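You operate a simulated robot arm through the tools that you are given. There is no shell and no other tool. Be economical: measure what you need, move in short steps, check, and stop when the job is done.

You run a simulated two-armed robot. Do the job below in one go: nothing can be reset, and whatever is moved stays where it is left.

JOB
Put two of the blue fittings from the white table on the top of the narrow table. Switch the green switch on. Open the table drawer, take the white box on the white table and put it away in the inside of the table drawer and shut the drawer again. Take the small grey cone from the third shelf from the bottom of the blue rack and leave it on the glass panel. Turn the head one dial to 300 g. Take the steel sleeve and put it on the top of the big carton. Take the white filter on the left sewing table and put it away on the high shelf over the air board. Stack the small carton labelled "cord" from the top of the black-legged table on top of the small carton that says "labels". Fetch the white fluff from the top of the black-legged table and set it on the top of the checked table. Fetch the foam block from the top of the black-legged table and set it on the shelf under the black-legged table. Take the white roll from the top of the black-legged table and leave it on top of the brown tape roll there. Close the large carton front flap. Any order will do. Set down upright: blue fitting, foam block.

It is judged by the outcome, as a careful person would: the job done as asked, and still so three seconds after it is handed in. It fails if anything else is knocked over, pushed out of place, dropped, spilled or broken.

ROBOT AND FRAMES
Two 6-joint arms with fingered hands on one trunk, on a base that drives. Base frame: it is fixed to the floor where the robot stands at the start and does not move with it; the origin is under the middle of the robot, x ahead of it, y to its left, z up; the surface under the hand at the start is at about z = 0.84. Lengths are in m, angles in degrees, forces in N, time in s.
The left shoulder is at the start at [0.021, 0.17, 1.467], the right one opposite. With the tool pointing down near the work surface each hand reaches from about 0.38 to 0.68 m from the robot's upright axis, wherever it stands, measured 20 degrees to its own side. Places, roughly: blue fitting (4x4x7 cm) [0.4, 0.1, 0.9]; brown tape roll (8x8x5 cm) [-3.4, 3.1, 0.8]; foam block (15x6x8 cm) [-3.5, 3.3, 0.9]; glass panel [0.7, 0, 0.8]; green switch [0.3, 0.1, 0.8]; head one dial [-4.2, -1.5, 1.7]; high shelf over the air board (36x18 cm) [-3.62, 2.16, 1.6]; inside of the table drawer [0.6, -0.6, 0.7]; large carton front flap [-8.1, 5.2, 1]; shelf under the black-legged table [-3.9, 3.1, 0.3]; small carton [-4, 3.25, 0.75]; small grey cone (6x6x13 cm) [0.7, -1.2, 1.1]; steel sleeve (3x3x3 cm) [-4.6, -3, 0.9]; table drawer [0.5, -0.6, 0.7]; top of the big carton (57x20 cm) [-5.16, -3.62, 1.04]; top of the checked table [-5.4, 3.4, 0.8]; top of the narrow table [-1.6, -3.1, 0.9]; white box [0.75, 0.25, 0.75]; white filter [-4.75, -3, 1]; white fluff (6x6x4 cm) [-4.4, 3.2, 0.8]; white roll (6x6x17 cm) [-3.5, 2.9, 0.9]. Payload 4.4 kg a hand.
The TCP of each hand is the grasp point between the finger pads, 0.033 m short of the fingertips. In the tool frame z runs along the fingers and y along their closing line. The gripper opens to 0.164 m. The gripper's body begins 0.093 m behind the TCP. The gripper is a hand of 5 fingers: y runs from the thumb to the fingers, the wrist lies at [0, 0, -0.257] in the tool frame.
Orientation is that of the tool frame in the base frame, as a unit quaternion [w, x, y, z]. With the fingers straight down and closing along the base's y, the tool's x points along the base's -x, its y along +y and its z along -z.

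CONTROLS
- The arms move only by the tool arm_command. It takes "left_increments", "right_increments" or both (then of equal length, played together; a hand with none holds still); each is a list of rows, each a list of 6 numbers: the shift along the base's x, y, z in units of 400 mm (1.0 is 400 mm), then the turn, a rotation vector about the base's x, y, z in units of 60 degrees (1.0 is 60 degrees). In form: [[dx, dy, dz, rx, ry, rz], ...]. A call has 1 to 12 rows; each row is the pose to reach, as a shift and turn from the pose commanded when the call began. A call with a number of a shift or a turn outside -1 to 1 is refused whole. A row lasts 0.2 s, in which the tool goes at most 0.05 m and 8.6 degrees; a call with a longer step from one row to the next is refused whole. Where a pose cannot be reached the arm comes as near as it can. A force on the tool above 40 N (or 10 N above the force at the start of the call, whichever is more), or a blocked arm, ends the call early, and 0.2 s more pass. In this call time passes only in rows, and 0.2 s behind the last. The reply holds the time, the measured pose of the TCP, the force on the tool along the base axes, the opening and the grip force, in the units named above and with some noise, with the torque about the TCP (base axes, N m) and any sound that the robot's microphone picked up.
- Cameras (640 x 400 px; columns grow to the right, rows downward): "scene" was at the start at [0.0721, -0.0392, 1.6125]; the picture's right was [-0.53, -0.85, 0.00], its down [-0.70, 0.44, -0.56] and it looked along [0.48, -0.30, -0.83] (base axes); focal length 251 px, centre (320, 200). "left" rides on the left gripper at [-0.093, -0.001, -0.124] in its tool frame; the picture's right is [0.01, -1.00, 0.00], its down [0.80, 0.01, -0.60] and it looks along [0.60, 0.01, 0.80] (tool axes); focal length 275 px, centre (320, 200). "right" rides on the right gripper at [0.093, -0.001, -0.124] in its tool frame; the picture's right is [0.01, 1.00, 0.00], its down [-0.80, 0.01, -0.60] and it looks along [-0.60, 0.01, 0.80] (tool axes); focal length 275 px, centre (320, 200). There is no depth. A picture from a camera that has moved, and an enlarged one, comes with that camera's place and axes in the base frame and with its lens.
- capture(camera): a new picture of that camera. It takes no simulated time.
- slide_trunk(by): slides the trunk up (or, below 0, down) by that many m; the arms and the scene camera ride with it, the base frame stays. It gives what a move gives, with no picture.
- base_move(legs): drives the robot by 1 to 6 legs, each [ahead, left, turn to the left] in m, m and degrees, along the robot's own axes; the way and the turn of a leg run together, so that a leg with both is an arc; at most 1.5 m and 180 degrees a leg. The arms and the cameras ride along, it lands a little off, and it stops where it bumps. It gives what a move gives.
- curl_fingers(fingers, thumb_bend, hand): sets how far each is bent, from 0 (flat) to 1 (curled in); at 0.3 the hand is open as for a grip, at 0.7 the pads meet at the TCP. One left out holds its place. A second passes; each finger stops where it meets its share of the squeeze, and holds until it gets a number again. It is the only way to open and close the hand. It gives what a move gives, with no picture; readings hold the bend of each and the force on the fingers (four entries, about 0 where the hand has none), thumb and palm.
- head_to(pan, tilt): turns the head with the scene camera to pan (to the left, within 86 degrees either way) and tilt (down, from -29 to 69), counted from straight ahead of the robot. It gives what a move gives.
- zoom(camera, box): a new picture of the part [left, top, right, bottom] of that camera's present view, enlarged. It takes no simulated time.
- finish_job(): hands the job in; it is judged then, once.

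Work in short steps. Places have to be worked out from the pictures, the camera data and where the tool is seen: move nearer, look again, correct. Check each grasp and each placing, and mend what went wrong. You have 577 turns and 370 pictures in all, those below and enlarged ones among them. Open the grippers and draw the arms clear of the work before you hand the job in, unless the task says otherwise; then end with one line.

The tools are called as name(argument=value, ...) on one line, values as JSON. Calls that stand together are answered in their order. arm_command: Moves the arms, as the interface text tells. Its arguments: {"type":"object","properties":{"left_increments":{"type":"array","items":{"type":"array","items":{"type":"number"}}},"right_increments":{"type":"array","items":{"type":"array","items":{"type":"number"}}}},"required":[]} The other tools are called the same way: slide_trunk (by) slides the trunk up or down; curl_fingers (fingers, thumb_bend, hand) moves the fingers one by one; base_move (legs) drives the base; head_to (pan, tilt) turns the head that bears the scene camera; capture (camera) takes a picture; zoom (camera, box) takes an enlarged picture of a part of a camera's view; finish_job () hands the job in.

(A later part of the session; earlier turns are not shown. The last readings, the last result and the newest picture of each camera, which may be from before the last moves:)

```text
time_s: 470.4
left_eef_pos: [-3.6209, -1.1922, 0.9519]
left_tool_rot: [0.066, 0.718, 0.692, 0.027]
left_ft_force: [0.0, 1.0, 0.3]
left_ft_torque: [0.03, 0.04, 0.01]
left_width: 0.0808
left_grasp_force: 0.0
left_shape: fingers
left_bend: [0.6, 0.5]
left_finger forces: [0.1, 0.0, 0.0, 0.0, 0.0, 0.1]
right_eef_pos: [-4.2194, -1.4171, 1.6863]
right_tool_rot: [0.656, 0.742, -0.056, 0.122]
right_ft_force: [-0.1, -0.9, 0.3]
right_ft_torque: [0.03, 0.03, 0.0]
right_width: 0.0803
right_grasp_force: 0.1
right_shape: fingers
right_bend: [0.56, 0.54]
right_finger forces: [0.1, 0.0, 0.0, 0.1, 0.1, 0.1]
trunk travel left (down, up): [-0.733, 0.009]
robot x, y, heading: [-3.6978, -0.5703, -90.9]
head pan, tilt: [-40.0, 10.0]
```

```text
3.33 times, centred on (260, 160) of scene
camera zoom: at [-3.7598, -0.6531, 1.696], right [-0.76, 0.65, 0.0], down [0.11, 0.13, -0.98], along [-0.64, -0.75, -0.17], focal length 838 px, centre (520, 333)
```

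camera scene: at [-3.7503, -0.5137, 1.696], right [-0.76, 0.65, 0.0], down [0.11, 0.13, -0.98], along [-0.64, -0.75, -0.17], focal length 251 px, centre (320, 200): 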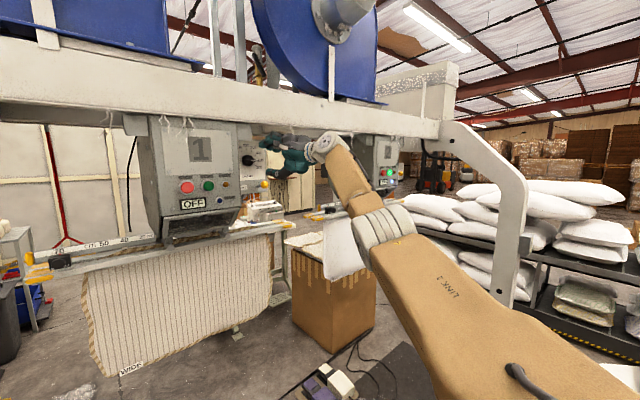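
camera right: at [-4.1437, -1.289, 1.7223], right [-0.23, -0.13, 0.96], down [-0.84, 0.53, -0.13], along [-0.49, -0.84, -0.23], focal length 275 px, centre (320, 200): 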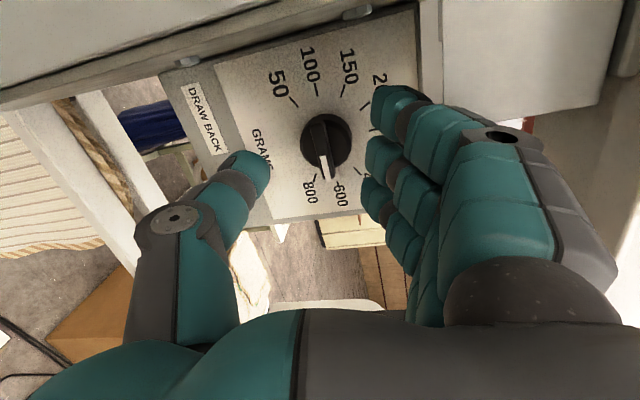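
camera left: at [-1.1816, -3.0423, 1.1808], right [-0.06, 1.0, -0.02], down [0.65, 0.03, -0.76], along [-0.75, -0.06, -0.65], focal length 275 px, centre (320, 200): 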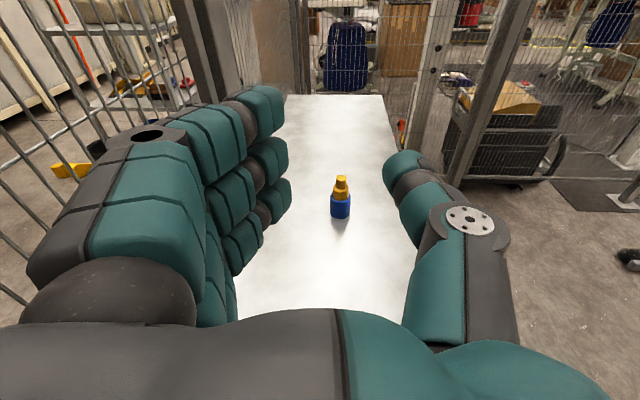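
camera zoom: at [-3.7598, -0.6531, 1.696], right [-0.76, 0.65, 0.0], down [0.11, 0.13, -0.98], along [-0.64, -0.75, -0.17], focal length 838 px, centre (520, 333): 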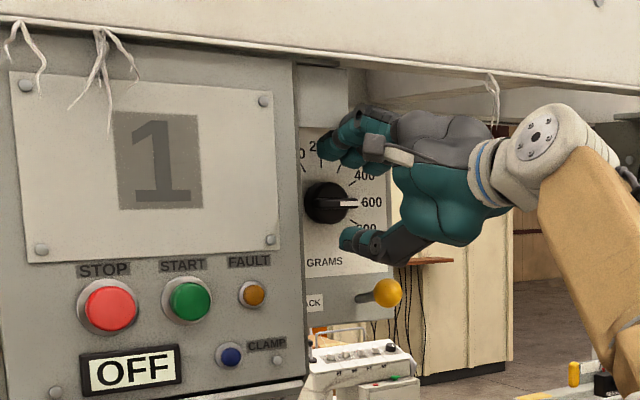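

Aligned; I advance another 4.5 cm.

base_move(legs=[[0.04, 0.006, 0]])

capture(camera="right")

```text
time_s: 471.3
left_eef_pos: [-3.6158, -1.231, 0.9536]
left_tool_rot: [0.066, 0.719, 0.692, 0.027]
left_ft_force: [0.4, 0.7, 0.5]
left_ft_torque: [-0.04, -0.03, -0.03]
left_width: 0.0808
left_grasp_force: 0.2
left_shape: fingers
left_bend: [0.6, 0.5]
left_finger forces: [0.0, 0.0, 0.0, 0.0, 0.0, 0.0]
right_eef_pos: [-4.2151, -1.453, 1.6886]
right_tool_rot: [0.659, 0.74, -0.057, 0.122]
right_ft_force: [0.1, 0.7, 0.5]
right_ft_torque: [0.02, 0.05, 0.03]
right_width: 0.0806
right_grasp_force: 0.0
right_shape: fingers
right_bend: [0.56, 0.54]
right_finger forces: [0.0, 0.1, 0.0, 0.1, 0.0, 0.1]
trunk travel left (down, up): [-0.733, 0.009]
robot x, y, heading: [-3.6953, -0.6144, -90.7]
head pan, tilt: [-40.0, 10.0]
```

```text
186 pictures are left
camera right: at [-4.139, -1.3252, 1.7245], right [-0.23, -0.13, 0.96], down [-0.84, 0.53, -0.13], along [-0.49, -0.84, -0.23], focal length 275 px, centre (320, 200)
```

right: 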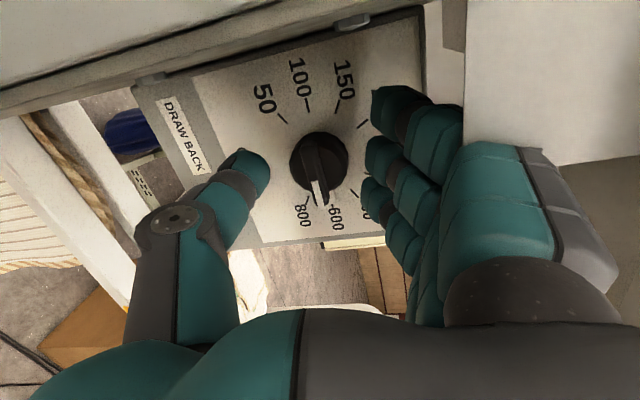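

base_move(legs=[[0.02, 0, 0]])

curl_fingers(hand="right", fingers=0.75, thumb_bend=0.75)

capture(camera="right")

```text
time_s: 472.1
left_eef_pos: [-3.6167, -1.2515, 0.9543]
left_tool_rot: [0.065, 0.719, 0.692, 0.028]
left_ft_force: [0.0, 1.1, -0.3]
left_ft_torque: [0.0, 0.02, -0.01]
left_width: 0.0807
left_grasp_force: 0.1
left_shape: fingers
left_bend: [0.6, 0.5]
left_finger forces: [0.0, 0.1, 0.1, 0.1, 0.1, 0.0]
right_eef_pos: [-4.217, -1.474, 1.6899]
right_tool_rot: [0.658, 0.741, -0.057, 0.122]
right_ft_force: [0.5, 0.2, 0.9]
right_ft_torque: [0.02, -0.02, 0.03]
right_width: 0.0805
right_grasp_force: 0.1
right_shape: fingers
right_bend: [0.56, 0.54]
right_finger forces: [0.0, 0.0, 0.0, 0.0, 0.0, 0.0]
trunk travel left (down, up): [-0.733, 0.009]
robot x, y, heading: [-3.6946, -0.6295, -90.9]
head pan, tilt: [-40.0, 10.0]
```

```text
time_s: 473.1
left_eef_pos: [-3.6167, -1.2517, 0.9541]
left_tool_rot: [0.065, 0.719, 0.692, 0.026]
left_ft_force: [-0.2, 0.0, 0.5]
left_ft_torque: [0.01, -0.03, -0.02]
left_width: 0.0805
left_grasp_force: 0.2
left_shape: fingers
left_bend: [0.6, 0.5]
left_finger forces: [0.0, 0.1, 0.0, 0.1, 0.0, 0.0]
right_eef_pos: [-4.2161, -1.4743, 1.6881]
right_tool_rot: [0.658, 0.741, -0.057, 0.122]
right_ft_force: [-0.4, 5.2, 1.4]
right_ft_torque: [0.04, -0.02, 0.0]
right_width: 0.0307
right_grasp_force: 6.7
right_shape: fingers
right_bend: [0.74, 0.72]
right_finger forces: [0.0, 0.0, 0.0, 0.1, 13.7, 0.0]
trunk travel left (down, up): [-0.733, 0.009]
robot x, y, heading: [-3.6932, -0.6316, -90.7]
head pan, tilt: [-40.0, 10.0]
```

```text
185 pictures are left
camera right: at [-4.1398, -1.3465, 1.7245], right [-0.23, -0.13, 0.96], down [-0.84, 0.53, -0.13], along [-0.5, -0.84, -0.23], focal length 275 px, centre (320, 200)
```

right: 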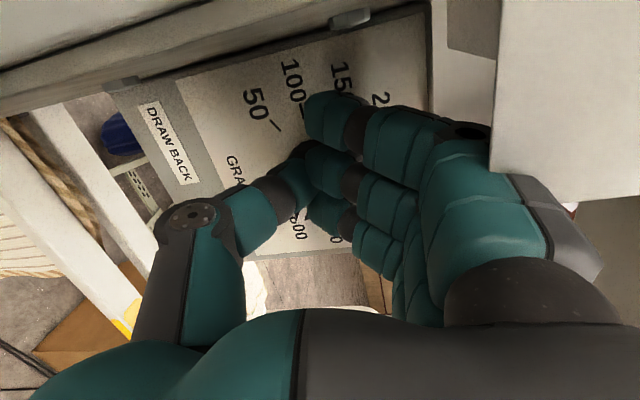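

They closed just in front of the knob. I reopen, go 3 cm deeper, and close again.

curl_fingers(hand="right", fingers=0.58, thumb_bend=0.56)

base_move(legs=[[0.028, 0, 0]])

capture(camera="right")

```text
time_s: 474.1
left_eef_pos: [-3.6162, -1.2539, 0.9524]
left_tool_rot: [0.065, 0.719, 0.692, 0.028]
left_ft_force: [0.4, -0.6, 0.3]
left_ft_torque: [0.04, 0.01, -0.02]
left_width: 0.0808
left_grasp_force: 0.2
left_shape: fingers
left_bend: [0.6, 0.5]
left_finger forces: [0.1, 0.1, 0.1, 0.0, 0.0, 0.0]
right_eef_pos: [-4.217, -1.4776, 1.6866]
right_tool_rot: [0.658, 0.741, -0.056, 0.121]
right_ft_force: [-0.2, -0.6, -0.2]
right_ft_torque: [-0.02, 0.02, 0.02]
right_width: 0.0741
right_grasp_force: 0.0
right_shape: fingers
right_bend: [0.57, 0.56]
right_finger forces: [0.0, 0.1, 0.1, 0.0, 0.2, 0.0]
trunk travel left (down, up): [-0.733, 0.009]
robot x, y, heading: [-3.6957, -0.6316, -90.9]
head pan, tilt: [-40.0, 10.0]
```

```text
time_s: 475.0
left_eef_pos: [-3.6183, -1.2756, 0.9538]
left_tool_rot: [0.066, 0.719, 0.691, 0.026]
left_ft_force: [-0.8, -0.4, 0.1]
left_ft_torque: [0.03, -0.01, 0.02]
left_width: 0.0807
left_grasp_force: 0.1
left_shape: fingers
left_bend: [0.6, 0.5]
left_finger forces: [0.0, 0.1, 0.1, 0.0, 0.1, 0.1]
right_eef_pos: [-4.2177, -1.494, 1.6943]
right_tool_rot: [0.66, 0.739, -0.056, 0.121]
right_ft_force: [3.4, 11.1, -1.8]
right_ft_torque: [-0.12, -0.06, -0.35]
right_width: 0.0752
right_grasp_force: 6.1
right_shape: fingers
right_bend: [0.58, 0.55]
right_finger forces: [0.0, 0.0, 0.1, 10.2, 2.1, 0.1]
trunk travel left (down, up): [-0.733, 0.009]
robot x, y, heading: [-3.6962, -0.6591, -91.0]
head pan, tilt: [-40.0, 10.0]
stopped in leg 1: the force on the tool passed its limit at 171 N (the readings are from after the stop); the commanded pose is now the measured one
```

```text
184 pictures are left
camera right: at [-4.1418, -1.3661, 1.7291], right [-0.23, -0.12, 0.97], down [-0.84, 0.53, -0.13], along [-0.5, -0.84, -0.22], focal length 275 px, centre (320, 200)
```

right: 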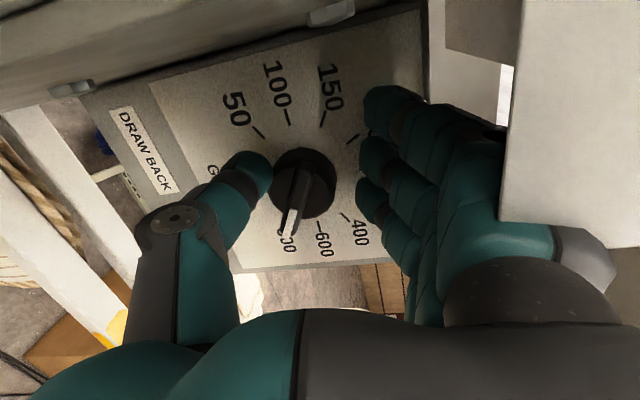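

The fingertips now reach the plate around the knob (its pointer nudged toward 800). I close on the knob.

curl_fingers(hand="right", fingers=0.75, thumb_bend=0.72)

capture(camera="right")

```text
time_s: 476.0
left_eef_pos: [-3.6181, -1.2766, 0.953]
left_tool_rot: [0.065, 0.72, 0.691, 0.027]
left_ft_force: [0.4, 0.5, 0.9]
left_ft_torque: [0.02, -0.01, -0.02]
left_width: 0.0808
left_grasp_force: 0.1
left_shape: fingers
left_bend: [0.6, 0.5]
left_finger forces: [0.0, 0.0, 0.0, 0.0, 0.0, 0.1]
right_eef_pos: [-4.2177, -1.4977, 1.6933]
right_tool_rot: [0.659, 0.74, -0.057, 0.121]
right_ft_force: [0.1, -3.0, 3.9]
right_ft_torque: [0.34, 0.14, 0.28]
right_width: 0.0586
right_grasp_force: 31.8
right_shape: fingers
right_bend: [0.69, 0.62]
right_finger forces: [0.1, 0.0, 33.3, 0.0, 29.2, 0.0]
trunk travel left (down, up): [-0.733, 0.009]
robot x, y, heading: [-3.6979, -0.6565, -90.9]
head pan, tilt: [-40.0, 10.0]
```

```text
183 pictures are left
camera right: at [-4.1413, -1.3697, 1.7282], right [-0.23, -0.12, 0.97], down [-0.84, 0.53, -0.13], along [-0.5, -0.84, -0.22], focal length 275 px, centre (320, 200)
```

right: 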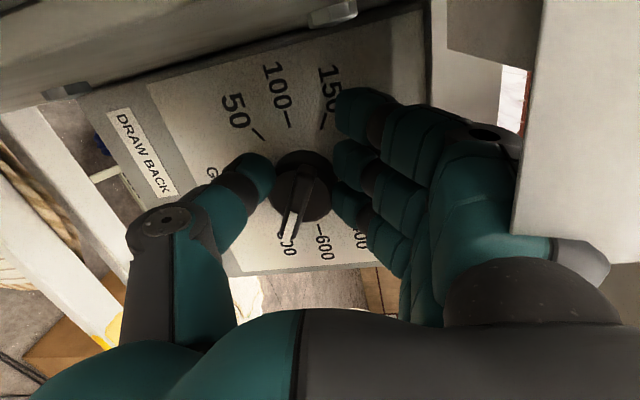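

Gripped (pointer at 800 now). 300 is ~96° counter-clockwise; I turn 55° about the knob axis first.

arm_command(right_increments=[[0.004, 0, 0.003, 0, 0.13, 0], [0.009, 0, 0.005, 0, 0.26, 0], [0.014, 0, 0.007, 0, 0.39, 0], [0.019, 0, 0.007, 0, 0.52, 0], [0.024, 0, 0.007, 0, 0.65, 0], [0.029, 0, 0.007, 0, 0.78, 0], [0.033, 0, 0.006, 0, 0.91, 0]])

capture(camera="right")

zoom(camera="scene", box=[180, 100, 340, 220])

```text
time_s: 477.6
left_eef_pos: [-3.6211, -1.2764, 0.9533]
left_tool_rot: [0.066, 0.72, 0.69, 0.027]
left_ft_force: [0.1, 0.5, 0.1]
left_ft_torque: [0.01, -0.01, 0.0]
left_width: 0.0809
left_grasp_force: 0.0
left_shape: fingers
left_bend: [0.6, 0.5]
left_finger forces: [0.0, 0.0, 0.0, 0.0, 0.0, 0.0]
right_eef_pos: [-4.2158, -1.4969, 1.6904]
right_tool_rot: [0.61, 0.715, 0.251, -0.234]
right_ft_force: [-5.1, 14.9, -19.7]
right_ft_torque: [0.84, -0.42, -0.28]
right_width: 0.0538
right_grasp_force: 22.9
right_shape: fingers
right_bend: [0.72, 0.62]
right_finger forces: [4.2, 1.0, 11.7, 0.0, 29.1, 0.0]
trunk travel left (down, up): [-0.733, 0.009]
robot x, y, heading: [-3.6927, -0.6572, -90.7]
head pan, tilt: [-40.0, 10.0]
```

```text
182 pictures are left
camera right: at [-4.141, -1.3672, 1.6496], right [0.65, -0.13, 0.75], down [-0.59, 0.53, 0.61], along [-0.48, -0.84, 0.27], focal length 275 px, centre (320, 200)
```

right: 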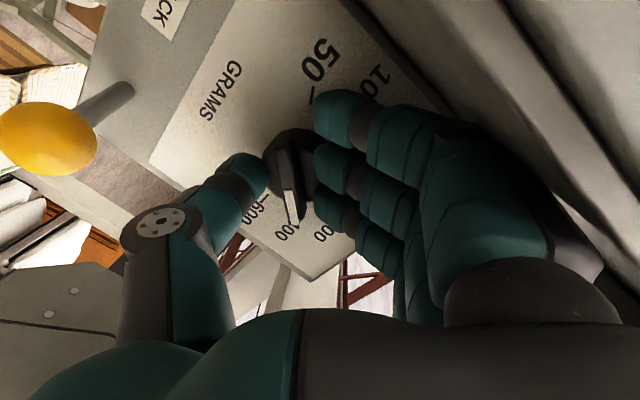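

```text
3.33 times, centred on (260, 160) of scene
camera zoom: at [-3.7597, -0.7365, 1.6957], right [-0.76, 0.66, 0.0], down [0.12, 0.13, -0.98], along [-0.65, -0.74, -0.18], focal length 838 px, centre (520, 333)
```

zoom: 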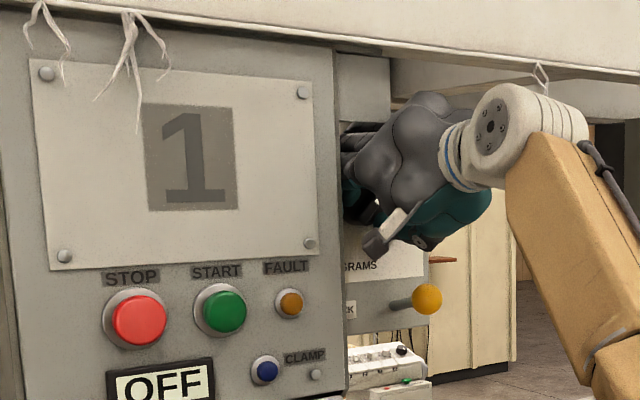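

The pointer followed to 400. To avoid the panel edge I release, roll back 36°, regrip and turn the last ~32°.

curl_fingers(hand="right", fingers=0.57, thumb_bend=0.55)

arm_command(right_increments=[[-0.004, 0.005, -0.015, 0, -0.13, 0], [-0.009, 0.005, -0.015, 0, -0.26, 0], [-0.014, 0.005, -0.015, 0, -0.39, 0], [-0.019, 0.005, -0.015, 0, -0.52, 0], [-0.02, 0.005, -0.015, 0, -0.6, 0]])

capture(camera="right")

```text
time_s: 478.6
left_eef_pos: [-3.6234, -1.2772, 0.9534]
left_tool_rot: [0.067, 0.719, 0.691, 0.029]
left_ft_force: [0.1, -0.7, -1.3]
left_ft_torque: [0.0, 0.03, 0.02]
left_width: 0.0809
left_grasp_force: 0.0
left_shape: fingers
left_bend: [0.6, 0.5]
left_finger forces: [0.0, 0.1, 0.1, 0.0, 0.0, 0.0]
right_eef_pos: [-4.2189, -1.4946, 1.696]
right_tool_rot: [0.613, 0.713, 0.248, -0.235]
right_ft_force: [-29.9, 3.5, 4.1]
right_ft_torque: [0.68, -1.17, 0.16]
right_width: 0.0799
right_grasp_force: 17.9
right_shape: fingers
right_bend: [0.57, 0.54]
right_finger forces: [27.6, 0.0, 0.1, 0.1, 8.0, 0.0]
trunk travel left (down, up): [-0.733, 0.009]
robot x, y, heading: [-3.6934, -0.6562, -90.8]
head pan, tilt: [-40.0, 10.0]
```

```text
time_s: 479.8
left_eef_pos: [-3.6183, -1.2757, 0.9545]
left_tool_rot: [0.066, 0.719, 0.691, 0.025]
left_ft_force: [0.2, -1.0, -1.0]
left_ft_torque: [0.02, 0.03, -0.01]
left_width: 0.0808
left_grasp_force: 0.0
left_shape: fingers
left_bend: [0.6, 0.5]
left_finger forces: [0.0, 0.0, 0.0, 0.0, 0.0, 0.1]
right_eef_pos: [-4.2132, -1.4928, 1.6921]
right_tool_rot: [0.661, 0.748, 0.051, -0.002]
right_ft_force: [3.3, 8.0, 0.6]
right_ft_torque: [-0.32, 0.13, -0.26]
right_width: 0.0795
right_grasp_force: 4.2
right_shape: fingers
right_bend: [0.56, 0.55]
right_finger forces: [0.1, 0.0, 0.0, 6.9, 1.0, 0.0]
trunk travel left (down, up): [-0.733, 0.009]
robot x, y, heading: [-3.6978, -0.6527, -90.7]
head pan, tilt: [-40.0, 10.0]
```

```text
180 pictures are left
camera right: at [-4.1287, -1.3653, 1.7], right [0.09, -0.12, 0.99], down [-0.84, 0.53, 0.14], along [-0.54, -0.84, -0.05], focal length 275 px, centre (320, 200)
```

right: 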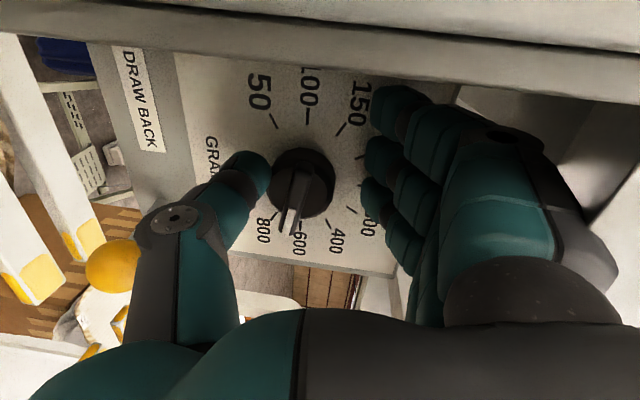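

The knob dragged back with the fingers. I open wider, retreat 3 cm, roll further back, and recentre before regripping.

curl_fingers(hand="right", fingers=0.48, thumb_bend=0.48)

base_move(legs=[[-0.035, 0, 0]])

arm_command(right_increments=[[0.003, 0, -0.005, 0, -0.13, 0], [0.005, 0, -0.01, 0, -0.26, 0], [0.006, 0, -0.015, 0, -0.39, 0], [0.006, 0, -0.016, 0, -0.44, 0]])

base_move(legs=[[0.03, 0, 0]])

capture(camera="right")

```text
time_s: 480.8
left_eef_pos: [-3.6188, -1.2758, 0.9548]
left_tool_rot: [0.067, 0.72, 0.691, 0.026]
left_ft_force: [0.4, -0.8, 1.3]
left_ft_torque: [-0.03, -0.03, 0.02]
left_width: 0.0809
left_grasp_force: 0.1
left_shape: fingers
left_bend: [0.6, 0.5]
left_finger forces: [0.1, 0.1, 0.0, 0.0, 0.1, 0.0]
right_eef_pos: [-4.215, -1.4917, 1.6905]
right_tool_rot: [0.661, 0.749, 0.05, -0.001]
right_ft_force: [-0.6, 13.1, 0.2]
right_ft_torque: [-0.76, -0.08, -0.57]
right_width: 0.1059
right_grasp_force: 7.2
right_shape: fingers
right_bend: [0.49, 0.48]
right_finger forces: [0.0, 0.0, 0.1, 13.3, 0.1, 0.1]
trunk travel left (down, up): [-0.733, 0.009]
robot x, y, heading: [-3.6938, -0.6558, -90.9]
head pan, tilt: [-40.0, 10.0]
```

```text
time_s: 481.6
left_eef_pos: [-3.6168, -1.2446, 0.9505]
left_tool_rot: [0.065, 0.72, 0.691, 0.028]
left_ft_force: [0.5, 0.5, 0.5]
left_ft_torque: [0.05, 0.01, -0.03]
left_width: 0.0808
left_grasp_force: 0.1
left_shape: fingers
left_bend: [0.6, 0.5]
left_finger forces: [0.1, 0.0, 0.1, 0.0, 0.0, 0.1]
right_eef_pos: [-4.214, -1.4659, 1.6856]
right_tool_rot: [0.659, 0.75, 0.052, 0.0]
right_ft_force: [1.0, -0.3, -1.1]
right_ft_torque: [-0.05, 0.02, 0.02]
right_width: 0.107
right_grasp_force: 0.1
right_shape: fingers
right_bend: [0.48, 0.48]
right_finger forces: [0.0, 0.1, 0.0, 0.1, 0.0, 0.0]
trunk travel left (down, up): [-0.733, 0.009]
robot x, y, heading: [-3.6926, -0.6194, -91.1]
head pan, tilt: [-40.0, 10.0]
```

```text
time_s: 482.6
left_eef_pos: [-3.6171, -1.2444, 0.9518]
left_tool_rot: [0.066, 0.719, 0.691, 0.027]
left_ft_force: [0.2, -0.5, -0.6]
left_ft_torque: [0.02, 0.01, 0.01]
left_width: 0.0809
left_grasp_force: 0.0
left_shape: fingers
left_bend: [0.6, 0.5]
left_finger forces: [0.0, 0.1, 0.0, 0.1, 0.0, 0.1]
right_eef_pos: [-4.2121, -1.4629, 1.681]
right_tool_rot: [0.653, 0.731, -0.102, 0.172]
right_ft_force: [0.9, 0.1, 0.2]
right_ft_torque: [-0.01, 0.02, 0.01]
right_width: 0.107
right_grasp_force: 0.1
right_shape: fingers
right_bend: [0.48, 0.48]
right_finger forces: [0.0, 0.0, 0.0, 0.0, 0.0, 0.1]
trunk travel left (down, up): [-0.733, 0.009]
robot x, y, heading: [-3.6958, -0.6219, -91.1]
head pan, tilt: [-40.0, 10.0]
```

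```text
time_s: 483.6
left_eef_pos: [-3.6178, -1.2743, 0.9525]
left_tool_rot: [0.066, 0.72, 0.69, 0.027]
left_ft_force: [0.1, 1.1, 0.1]
left_ft_torque: [0.03, 0.0, -0.02]
left_width: 0.081
left_grasp_force: 0.0
left_shape: fingers
left_bend: [0.6, 0.5]
left_finger forces: [0.1, 0.0, 0.0, 0.1, 0.0, 0.0]
right_eef_pos: [-4.2141, -1.4897, 1.6868]
right_tool_rot: [0.656, 0.729, -0.101, 0.168]
right_ft_force: [-0.2, -0.6, 0.4]
right_ft_torque: [0.02, -0.04, -0.02]
right_width: 0.1068
right_grasp_force: 0.2
right_shape: fingers
right_bend: [0.48, 0.48]
right_finger forces: [0.1, 0.0, 0.1, 0.0, 0.1, 0.0]
trunk travel left (down, up): [-0.733, 0.009]
robot x, y, heading: [-3.6935, -0.6517, -91.1]
head pan, tilt: [-40.0, 10.0]
stopped in leg 1: the force on the tool passed its limit at 118 N (the readings are from after the stop); the commanded pose is now the measured one
```

```text
179 pictures are left
camera right: at [-4.1424, -1.3614, 1.73], right [-0.36, -0.12, 0.93], down [-0.81, 0.53, -0.24], along [-0.47, -0.84, -0.29], focal length 275 px, centre (320, 200)
```

right: 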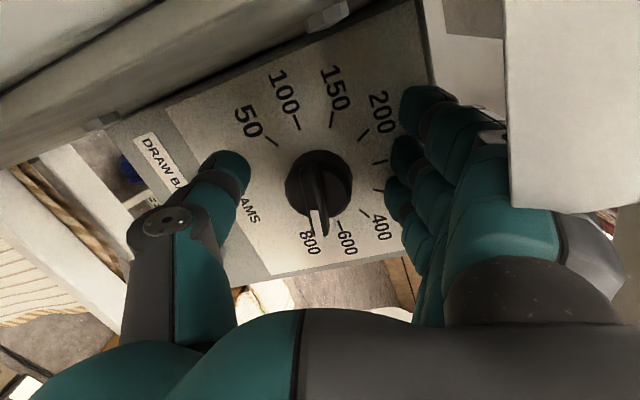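

Good clean view; pointer between 600 and 800. I grip and turn 59°.

curl_fingers(hand="right", fingers=0.75, thumb_bend=0.72)

arm_command(right_increments=[[0.001, 0, 0.001, 0, 0.14, 0], [0.003, 0, 0.001, 0, 0.28, 0], [0.005, 0, 0.001, 0, 0.42, 0], [0.007, 0, 0, 0, 0.56, 0], [0.009, 0, 0, 0, 0.7, 0], [0.011, 0, -0.002, 0, 0.84, 0], [0.012, 0, -0.003, 0, 0.98, 0]])

capture(camera="right")

```text
time_s: 484.6
left_eef_pos: [-3.6197, -1.2716, 0.9545]
left_tool_rot: [0.067, 0.72, 0.691, 0.025]
left_ft_force: [0.4, 0.6, 0.0]
left_ft_torque: [0.02, -0.03, 0.01]
left_width: 0.0809
left_grasp_force: 0.0
left_shape: fingers
left_bend: [0.6, 0.5]
left_finger forces: [0.1, 0.0, 0.0, 0.0, 0.0, 0.0]
right_eef_pos: [-4.2164, -1.4857, 1.6908]
right_tool_rot: [0.659, 0.726, -0.101, 0.168]
right_ft_force: [-4.6, 0.0, 16.1]
right_ft_torque: [-0.35, 0.24, -0.13]
right_width: 0.0373
right_grasp_force: 18.6
right_shape: fingers
right_bend: [0.74, 0.67]
right_finger forces: [0.0, 7.5, 20.0, 0.1, 9.9, 0.0]
trunk travel left (down, up): [-0.733, 0.009]
robot x, y, heading: [-3.6949, -0.6494, -91.0]
head pan, tilt: [-40.0, 10.0]
```

```text
time_s: 486.2
left_eef_pos: [-3.62, -1.2736, 0.9532]
left_tool_rot: [0.067, 0.719, 0.691, 0.027]
left_ft_force: [0.5, 0.6, -0.1]
left_ft_torque: [0.0, 0.0, -0.05]
left_width: 0.0809
left_grasp_force: 0.0
left_shape: fingers
left_bend: [0.6, 0.5]
left_finger forces: [0.1, 0.0, 0.1, 0.1, 0.0, 0.0]
right_eef_pos: [-4.2132, -1.4883, 1.6822]
right_tool_rot: [0.62, 0.719, 0.235, -0.21]
right_ft_force: [2.8, 10.2, -16.0]
right_ft_torque: [1.04, -1.14, 0.4]
right_width: 0.0385
right_grasp_force: 27.1
right_shape: fingers
right_bend: [0.74, 0.67]
right_finger forces: [14.0, 4.0, 8.9, 0.0, 28.1, 0.0]
trunk travel left (down, up): [-0.733, 0.009]
robot x, y, heading: [-3.6951, -0.6492, -90.9]
head pan, tilt: [-40.0, 10.0]
```

```text
178 pictures are left
camera right: at [-4.1379, -1.3594, 1.6438], right [0.61, -0.12, 0.78], down [-0.63, 0.53, 0.57], along [-0.49, -0.84, 0.25], focal length 275 px, centre (320, 200)
```

right: 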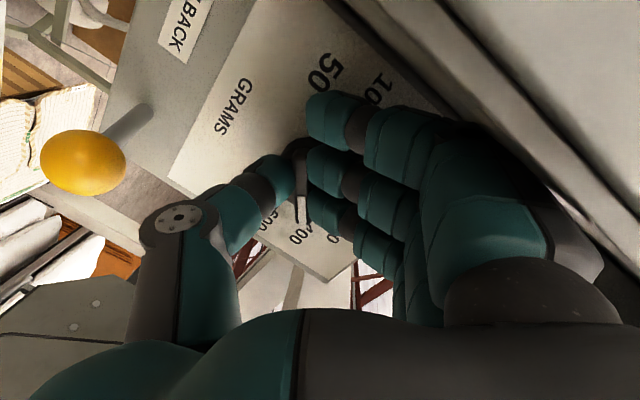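

Pointer is near 400 now. I try the last ~30° in the same grip.

arm_command(right_increments=[[0.002, 0, -0.001, 0, 0.13, 0], [0.003, 0, -0.003, 0, 0.26, 0], [0.004, 0, -0.005, 0, 0.39, 0], [0.004, 0, -0.007, 0, 0.5, 0]])

capture(camera="right")

```text
time_s: 487.2
left_eef_pos: [-3.6211, -1.2725, 0.9533]
left_tool_rot: [0.068, 0.72, 0.69, 0.028]
left_ft_force: [0.6, 0.2, -0.4]
left_ft_torque: [0.0, -0.01, -0.02]
left_width: 0.0806
left_grasp_force: 0.1
left_shape: fingers
left_bend: [0.6, 0.5]
left_finger forces: [0.0, 0.0, 0.0, 0.0, 0.1, 0.0]
right_eef_pos: [-4.2141, -1.487, 1.68]
right_tool_rot: [0.538, 0.639, 0.387, -0.39]
right_ft_force: [-9.6, 9.2, -13.6]
right_ft_torque: [0.53, -0.38, -0.16]
right_width: 0.0386
right_grasp_force: 24.3
right_shape: fingers
right_bend: [0.74, 0.67]
right_finger forces: [9.4, 7.3, 6.2, 0.1, 26.1, 0.0]
trunk travel left (down, up): [-0.733, 0.009]
robot x, y, heading: [-3.6912, -0.6474, -90.8]
head pan, tilt: [-40.0, 10.0]
```

```text
177 pictures are left
camera right: at [-4.1685, -1.3591, 1.6097], right [0.92, -0.12, 0.38], down [-0.26, 0.53, 0.81], along [-0.3, -0.84, 0.46], focal length 275 px, centre (320, 200)
```

right: 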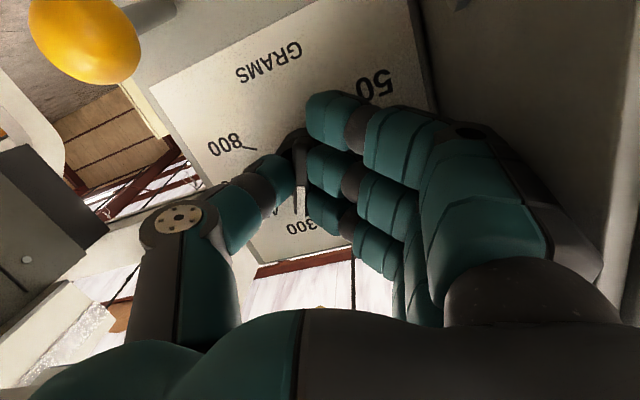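

The pointer lines up with "300". I release wide and back straight off to check.

curl_fingers(hand="right", fingers=0.66, thumb_bend=0.55)

base_move(legs=[[-0.1, 0, 0]])

capture(camera="right")

zoom(camera="scene", box=[210, 100, 310, 180])

```text
time_s: 488.2
left_eef_pos: [-3.6226, -1.2715, 0.9551]
left_tool_rot: [0.068, 0.72, 0.69, 0.028]
left_ft_force: [-0.6, 0.3, 0.4]
left_ft_torque: [0.0, 0.0, 0.0]
left_width: 0.0809
left_grasp_force: 0.0
left_shape: fingers
left_bend: [0.6, 0.5]
left_finger forces: [0.1, 0.0, 0.1, 0.0, 0.0, 0.0]
right_eef_pos: [-4.2163, -1.4857, 1.6819]
right_tool_rot: [0.541, 0.638, 0.386, -0.389]
right_ft_force: [-21.4, 0.7, 8.2]
right_ft_torque: [0.29, -0.4, 0.75]
right_width: 0.0585
right_grasp_force: 10.9
right_shape: fingers
right_bend: [0.67, 0.55]
right_finger forces: [22.1, 0.0, 0.0, 0.0, 0.0, 0.0]
trunk travel left (down, up): [-0.733, 0.009]
robot x, y, heading: [-3.6928, -0.6498, -91.0]
head pan, tilt: [-40.0, 10.0]
```

```text
time_s: 489.4
left_eef_pos: [-3.6154, -1.1732, 0.9536]
left_tool_rot: [0.065, 0.72, 0.69, 0.025]
left_ft_force: [0.8, 0.2, 0.0]
left_ft_torque: [-0.05, 0.04, -0.03]
left_width: 0.0803
left_grasp_force: 0.1
left_shape: fingers
left_bend: [0.6, 0.5]
left_finger forces: [0.0, 0.0, 0.0, 0.0, 0.1, 0.1]
right_eef_pos: [-4.2049, -1.3864, 1.6836]
right_tool_rot: [0.542, 0.637, 0.388, -0.388]
right_ft_force: [1.5, 0.7, 1.2]
right_ft_torque: [0.08, 0.0, -0.05]
right_width: 0.0608
right_grasp_force: 0.1
right_shape: fingers
right_bend: [0.66, 0.55]
right_finger forces: [0.0, 0.0, 0.0, 0.0, 0.0, 0.0]
trunk travel left (down, up): [-0.733, 0.009]
robot x, y, heading: [-3.6934, -0.5515, -91.3]
head pan, tilt: [-40.0, 10.0]
```

```text
176 pictures are left
camera right: at [-4.159, -1.2589, 1.6134], right [0.92, -0.11, 0.38], down [-0.26, 0.53, 0.8], along [-0.29, -0.84, 0.46], focal length 275 px, centre (320, 200)
```

right: 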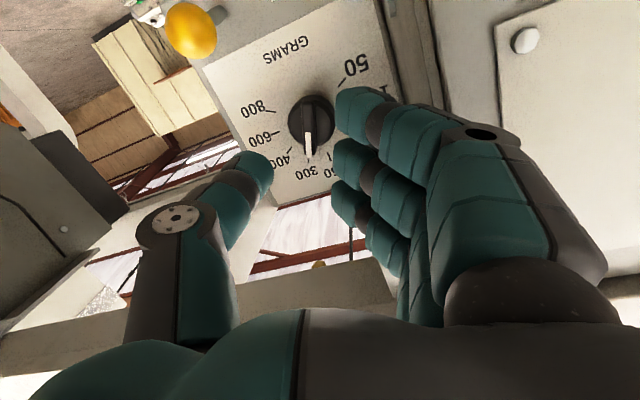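

```text
5.00 times, centred on (260, 140) of scene
camera zoom: at [-3.752, -0.6311, 1.6961], right [-0.75, 0.66, 0.0], down [0.11, 0.13, -0.98], along [-0.65, -0.74, -0.17], focal length 1257 px, centre (620, 500)
```

zoom: 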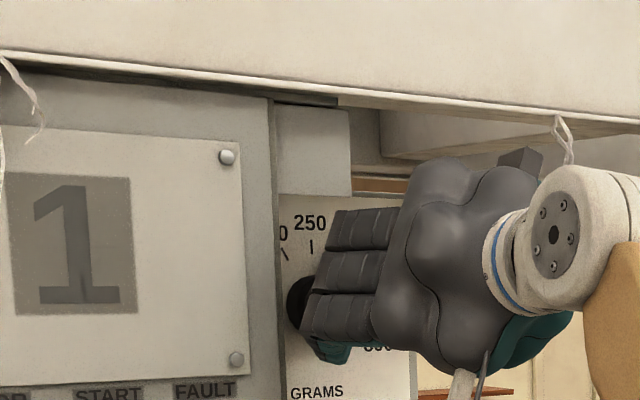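

zoom(camera="right", box=[230, 60, 380, 210])

```text
2.67 times, centred on (305, 135) of right
camera zoom: at [-4.159, -1.2589, 1.6134], right [0.92, -0.11, 0.38], down [-0.26, 0.53, 0.8], along [-0.29, -0.84, 0.46], focal length 734 px, centre (360, 373)
```

zoom: 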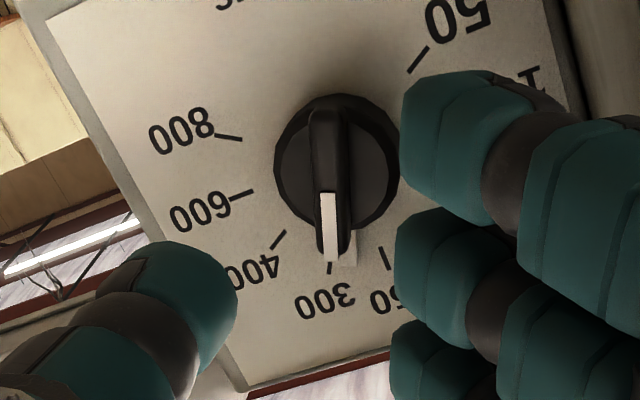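

The dial is exactly at 300. Now I look toward -x for a way around the machine to the sewing tables.

head_to(pan=-80, tilt=15)

capture(camera="scene")

head_to(pan=-15, tilt=15)

capture(camera="scene")

head_to(pan=40, tilt=20)

capture(camera="scene")

```text
time_s: 490.4
left_eef_pos: [-3.6169, -1.1747, 0.9541]
left_tool_rot: [0.067, 0.72, 0.69, 0.026]
left_ft_force: [0.5, -0.5, -0.3]
left_ft_torque: [0.01, 0.01, 0.0]
left_width: 0.0808
left_grasp_force: 0.1
left_shape: fingers
left_bend: [0.6, 0.5]
left_finger forces: [0.1, 0.0, 0.0, 0.1, 0.1, 0.1]
right_eef_pos: [-4.205, -1.389, 1.683]
right_tool_rot: [0.54, 0.638, 0.387, -0.389]
right_ft_force: [-0.3, -0.2, 0.1]
right_ft_torque: [-0.03, 0.02, 0.0]
right_width: 0.0607
right_grasp_force: 0.0
right_shape: fingers
right_bend: [0.66, 0.55]
right_finger forces: [0.0, 0.1, 0.0, 0.0, 0.1, 0.0]
trunk travel left (down, up): [-0.733, 0.009]
robot x, y, heading: [-3.6949, -0.5498, -90.9]
head pan, tilt: [-80.0, 15.0]
```

```text
173 pictures are left
camera scene: at [-3.7846, -0.5771, 1.6878], right [-0.16, 0.99, 0.0], down [0.26, 0.04, -0.97], along [-0.95, -0.15, -0.26], focal length 251 px, centre (320, 200)
```

scene: 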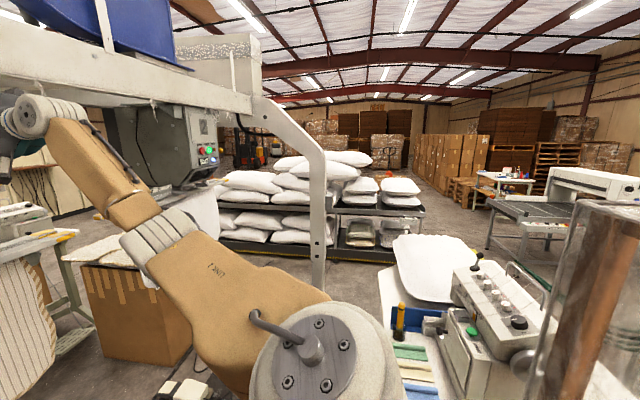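

```text
time_s: 491.8
left_eef_pos: [-3.6182, -1.1728, 0.9529]
left_tool_rot: [0.066, 0.72, 0.691, 0.027]
left_ft_force: [0.0, -0.3, -0.3]
left_ft_torque: [-0.03, -0.02, -0.06]
left_width: 0.081
left_grasp_force: 0.1
left_shape: fingers
left_bend: [0.6, 0.5]
left_finger forces: [0.0, 0.1, 0.0, 0.0, 0.0, 0.0]
right_eef_pos: [-4.2073, -1.3889, 1.682]
right_tool_rot: [0.541, 0.638, 0.387, -0.388]
right_ft_force: [0.3, -0.3, -0.1]
right_ft_torque: [-0.02, -0.01, 0.02]
right_width: 0.0605
right_grasp_force: 0.1
right_shape: fingers
right_bend: [0.66, 0.55]
right_finger forces: [0.0, 0.0, 0.1, 0.0, 0.1, 0.0]
trunk travel left (down, up): [-0.733, 0.009]
robot x, y, heading: [-3.6921, -0.5528, -90.9]
head pan, tilt: [-15.0, 15.0]
```

```text
172 pictures are left
camera scene: at [-3.7185, -0.6528, 1.6877], right [-0.96, 0.28, 0.0], down [0.07, 0.25, -0.97], along [-0.27, -0.93, -0.26], focal length 251 px, centre (320, 200)
```

scene: 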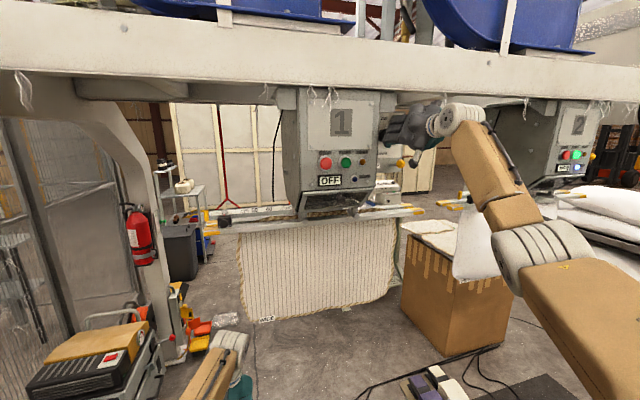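

```text
time_s: 493.0
left_eef_pos: [-3.6164, -1.1733, 0.953]
left_tool_rot: [0.067, 0.72, 0.691, 0.027]
left_ft_force: [-0.1, 0.8, 0.4]
left_ft_torque: [0.0, 0.01, -0.01]
left_width: 0.081
left_grasp_force: 0.2
left_shape: fingers
left_bend: [0.6, 0.5]
left_finger forces: [0.0, 0.0, 0.0, 0.1, 0.0, 0.1]
right_eef_pos: [-4.206, -1.3892, 1.6825]
right_tool_rot: [0.54, 0.638, 0.387, -0.388]
right_ft_force: [0.1, -0.6, 0.1]
right_ft_torque: [0.0, -0.02, 0.01]
right_width: 0.0607
right_grasp_force: 0.0
right_shape: fingers
right_bend: [0.66, 0.55]
right_finger forces: [0.1, 0.0, 0.1, 0.1, 0.0, 0.0]
trunk travel left (down, up): [-0.733, 0.009]
robot x, y, heading: [-3.6918, -0.5511, -91.0]
head pan, tilt: [40.0, 20.0]
```

```text
171 pictures are left
camera scene: at [-3.6341, -0.6354, 1.6796], right [-0.78, -0.63, 0.0], down [-0.21, 0.27, -0.94], along [0.59, -0.73, -0.34], focal length 251 px, centre (320, 200)
```

scene: 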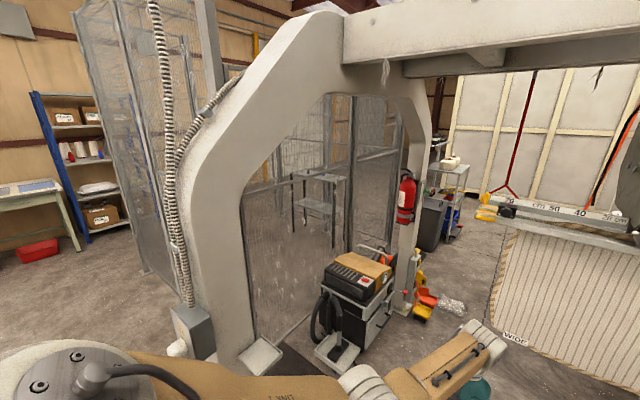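

Gate route is closed; I'll go around via the north aisle. First, I leave the bay the way I came, retracting the right arm at x≈-3.2.

base_move(legs=[[-0.245, 0, 0.9], [0, 0.18, 0], [-0.25, 0, 0], [0, 0.3, 0]])

arm_command(right_increments=[[-0.02, 0.1, -0.02, 0, 0, 0], [-0.04, 0.2, -0.04, 0, 0, 0], [-0.06, 0.3, -0.08, 0, 0, 0], [-0.06, 0.4, -0.12, 0, 0, 0], [-0.06, 0.5, -0.16, 0, 0, 0], [-0.06, 0.55, -0.2, 0, 0, 0]])

base_move(legs=[[-0.03, 0, 0], [0, 1.0, 0]])

```text
time_s: 497.4
left_eef_pos: [-3.4228, -0.686, 0.953]
left_tool_rot: [0.066, 0.714, 0.696, 0.027]
left_ft_force: [0.4, -0.6, 0.4]
left_ft_torque: [0.01, 0.0, -0.01]
left_width: 0.0809
left_grasp_force: 0.1
left_shape: fingers
left_bend: [0.6, 0.5]
left_finger forces: [0.0, 0.0, 0.0, 0.1, 0.0, 0.1]
right_eef_pos: [-4.0044, -0.9101, 1.6832]
right_tool_rot: [0.544, 0.633, 0.394, -0.384]
right_ft_force: [0.2, 0.4, 0.1]
right_ft_torque: [-0.01, 0.03, 0.01]
right_width: 0.0605
right_grasp_force: 0.0
right_shape: fingers
right_bend: [0.66, 0.55]
right_finger forces: [0.0, 0.0, 0.0, 0.0, 0.0, 0.0]
trunk travel left (down, up): [-0.733, 0.009]
robot x, y, heading: [-3.5073, -0.067, -90.3]
head pan, tilt: [40.0, 20.0]
stopped in leg 3: the robot was blocked; the commanded pose is now the measured one
```

```text
time_s: 498.3
left_eef_pos: [-3.387, -0.6551, 0.8821]
left_tool_rot: [0.022, 0.737, 0.652, 0.176]
left_ft_force: [-0.9, -1.3, -1.0]
left_ft_torque: [0.12, -0.11, -0.07]
left_width: 0.0808
left_grasp_force: 0.0
left_shape: fingers
left_bend: [0.6, 0.5]
left_finger forces: [0.1, 0.0, 0.0, 0.0, 0.0, 0.0]
right_eef_pos: [-3.9875, -0.8293, 1.5888]
right_tool_rot: [0.553, 0.653, 0.407, -0.319]
right_ft_force: [-1.2, -1.6, 1.7]
right_ft_torque: [0.03, -0.06, 0.11]
right_width: 0.0611
right_grasp_force: 0.1
right_shape: fingers
right_bend: [0.66, 0.55]
right_finger forces: [0.0, 0.0, 0.0, 0.1, 0.0, 0.0]
trunk travel left (down, up): [-0.733, 0.009]
robot x, y, heading: [-3.4735, -0.0636, -93.4]
head pan, tilt: [40.0, 20.0]
stopped in row 4 (left hand): the arm was blocked; the commanded pose is now the measured one
```

```text
time_s: 499.1
left_eef_pos: [-3.2324, -0.5707, 0.886]
left_tool_rot: [0.001, 0.728, 0.579, 0.366]
left_ft_force: [2.7, 5.7, -6.1]
left_ft_torque: [0.0, -0.04, -0.03]
left_width: 0.0804
left_grasp_force: 0.1
left_shape: fingers
left_bend: [0.6, 0.5]
left_finger forces: [0.1, 0.1, 0.0, 0.0, 0.0, 0.0]
right_eef_pos: [-3.8419, -0.8011, 1.4943]
right_tool_rot: [0.554, 0.697, 0.437, -0.128]
right_ft_force: [2.6, -1.9, -1.3]
right_ft_torque: [0.03, 0.12, -0.2]
right_width: 0.0614
right_grasp_force: 0.0
right_shape: fingers
right_bend: [0.66, 0.55]
right_finger forces: [0.0, 0.0, 0.0, 0.0, 0.0, 0.1]
trunk travel left (down, up): [-0.733, 0.009]
robot x, y, heading: [-3.4645, -0.0607, -93.9]
head pan, tilt: [40.0, 20.0]
stopped in leg 1: the robot was blocked; the commanded pose is now the measured one
```

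The base touched the second column (≈[-3.24, 0.31]). I move slightly forward and strafe left.

base_move(legs=[[0.06, 0, 3.5], [0, 0.35, 0]])

head_to(pan=60, tilt=35)

capture(camera="scene")

```text
time_s: 499.8
left_eef_pos: [-3.1634, -0.4227, 0.9264]
left_tool_rot: [0.017, 0.704, 0.565, 0.431]
left_ft_force: [-1.1, -0.1, 0.8]
left_ft_torque: [-0.11, -0.03, -0.11]
left_width: 0.0804
left_grasp_force: 0.0
left_shape: fingers
left_bend: [0.6, 0.5]
left_finger forces: [0.0, 0.0, 0.1, 0.0, 0.0, 0.0]
right_eef_pos: [-3.7052, -0.6992, 1.4919]
right_tool_rot: [0.55, 0.619, 0.555, -0.074]
right_ft_force: [-1.4, 3.3, -1.0]
right_ft_torque: [-0.25, -0.2, 0.06]
right_width: 0.0611
right_grasp_force: 0.1
right_shape: fingers
right_bend: [0.66, 0.55]
right_finger forces: [0.0, 0.0, 0.0, 0.0, 0.1, 0.0]
trunk travel left (down, up): [-0.733, 0.009]
robot x, y, heading: [-3.5157, -0.0712, -87.9]
head pan, tilt: [40.0, 20.0]
stopped in leg 1: the robot was blocked; the commanded pose is now the measured one
```

```text
time_s: 500.6
left_eef_pos: [-3.2063, -0.3611, 0.9316]
left_tool_rot: [-0.002, 0.653, 0.623, 0.431]
left_ft_force: [1.3, -0.3, -0.1]
left_ft_torque: [0.11, 0.0, 0.13]
left_width: 0.0803
left_grasp_force: 0.0
left_shape: fingers
left_bend: [0.6, 0.5]
left_finger forces: [0.1, 0.0, 0.0, 0.1, 0.1, 0.0]
right_eef_pos: [-3.7284, -0.7127, 1.4965]
right_tool_rot: [0.561, 0.597, 0.572, -0.043]
right_ft_force: [3.2, -2.8, -1.1]
right_ft_torque: [0.03, 0.04, -0.02]
right_width: 0.0609
right_grasp_force: 0.1
right_shape: fingers
right_bend: [0.66, 0.55]
right_finger forces: [0.0, 0.0, 0.0, 0.0, 0.1, 0.1]
trunk travel left (down, up): [-0.733, 0.009]
robot x, y, heading: [-3.593, -0.0771, -81.3]
head pan, tilt: [60.0, 35.0]
```

```text
170 pictures are left
camera scene: at [-3.4858, -0.2265, 1.655], right [-0.37, -0.93, -0.06], down [-0.55, 0.26, -0.8], along [0.75, -0.26, -0.6], focal length 251 px, centre (320, 200)
```

scene: 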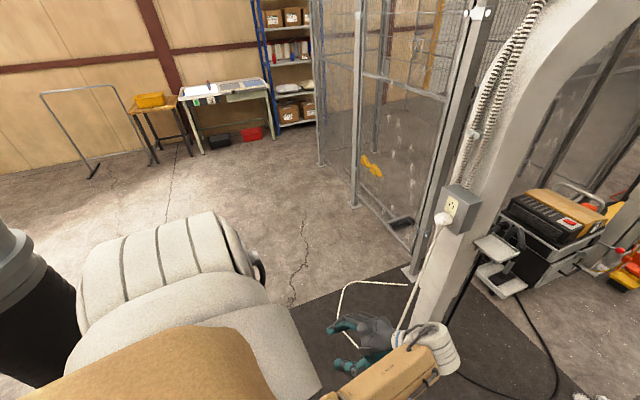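

The robot is wedged; I look at the right side to see the contact.

head_to(pan=-80, tilt=35)

capture(camera="scene")

```text
time_s: 502.9
left_eef_pos: [-3.2709, -0.3447, 0.9292]
left_tool_rot: [-0.022, 0.615, 0.686, 0.388]
left_ft_force: [0.6, 0.1, -0.5]
left_ft_torque: [0.01, -0.02, -0.01]
left_width: 0.0802
left_grasp_force: 0.0
left_shape: fingers
left_bend: [0.6, 0.5]
left_finger forces: [0.0, 0.0, 0.1, 0.0, 0.0, 0.0]
right_eef_pos: [-3.7587, -0.7326, 1.501]
right_tool_rot: [0.57, 0.586, 0.575, -0.008]
right_ft_force: [0.5, 0.9, -0.4]
right_ft_torque: [0.01, -0.01, -0.02]
right_width: 0.0609
right_grasp_force: 0.0
right_shape: fingers
right_bend: [0.66, 0.55]
right_finger forces: [0.0, 0.0, 0.1, 0.0, 0.0, 0.0]
trunk travel left (down, up): [-0.733, 0.009]
robot x, y, heading: [-3.6685, -0.1136, -74.8]
head pan, tilt: [-80.0, 35.0]
```

```text
169 pictures are left
camera scene: at [-3.7176, -0.2055, 1.6567], right [-0.42, 0.9, 0.03], down [0.51, 0.27, -0.82], along [-0.75, -0.33, -0.57], focal length 251 px, centre (320, 200)
```

scene: 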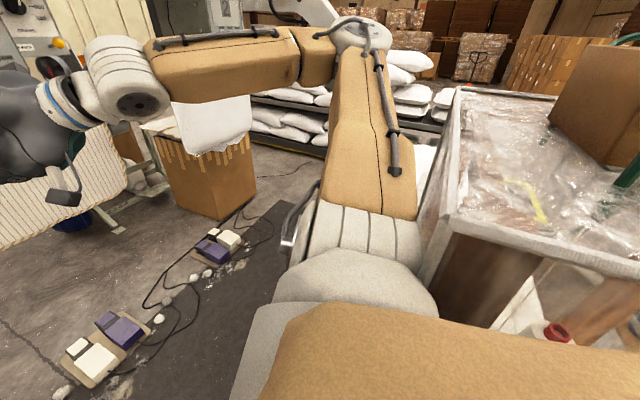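

I drive forward away from the box while straightening the heading.

base_move(legs=[[0.1, -0.03, -8], [0.1, 0, -8]])

capture(camera="scene")

```text
time_s: 503.6
left_eef_pos: [-3.2435, -0.315, 0.954]
left_tool_rot: [0.024, 0.604, 0.689, 0.4]
left_ft_force: [0.4, -0.3, -0.5]
left_ft_torque: [0.03, -0.03, 0.04]
left_width: 0.0805
left_grasp_force: 0.0
left_shape: fingers
left_bend: [0.6, 0.5]
left_finger forces: [0.0, 0.1, 0.1, 0.0, 0.0, 0.1]
right_eef_pos: [-3.7431, -0.7069, 1.5286]
right_tool_rot: [0.59, 0.577, 0.564, -0.022]
right_ft_force: [0.1, -0.2, 0.2]
right_ft_torque: [0.05, 0.02, 0.05]
right_width: 0.0614
right_grasp_force: 0.1
right_shape: fingers
right_bend: [0.66, 0.55]
right_finger forces: [0.0, 0.0, 0.0, 0.0, 0.0, 0.0]
trunk travel left (down, up): [-0.733, 0.009]
robot x, y, heading: [-3.664, -0.117, -75.9]
head pan, tilt: [-80.0, 35.0]
stopped in leg 1: the robot was blocked; the commanded pose is now the measured one
```

```text
168 pictures are left
camera scene: at [-3.7175, -0.2059, 1.6567], right [-0.41, 0.91, 0.03], down [0.51, 0.26, -0.82], along [-0.76, -0.32, -0.57], focal length 251 px, centre (320, 200)
```

scene: 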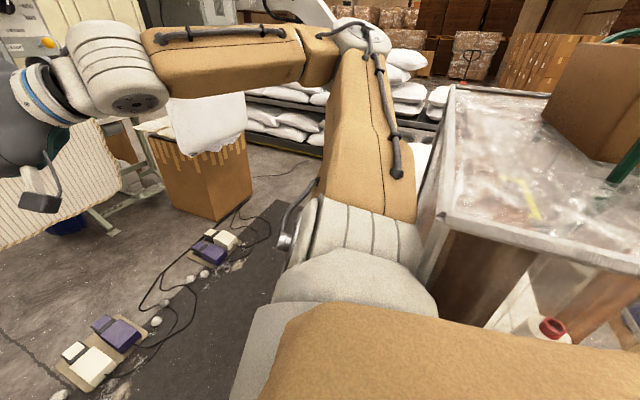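

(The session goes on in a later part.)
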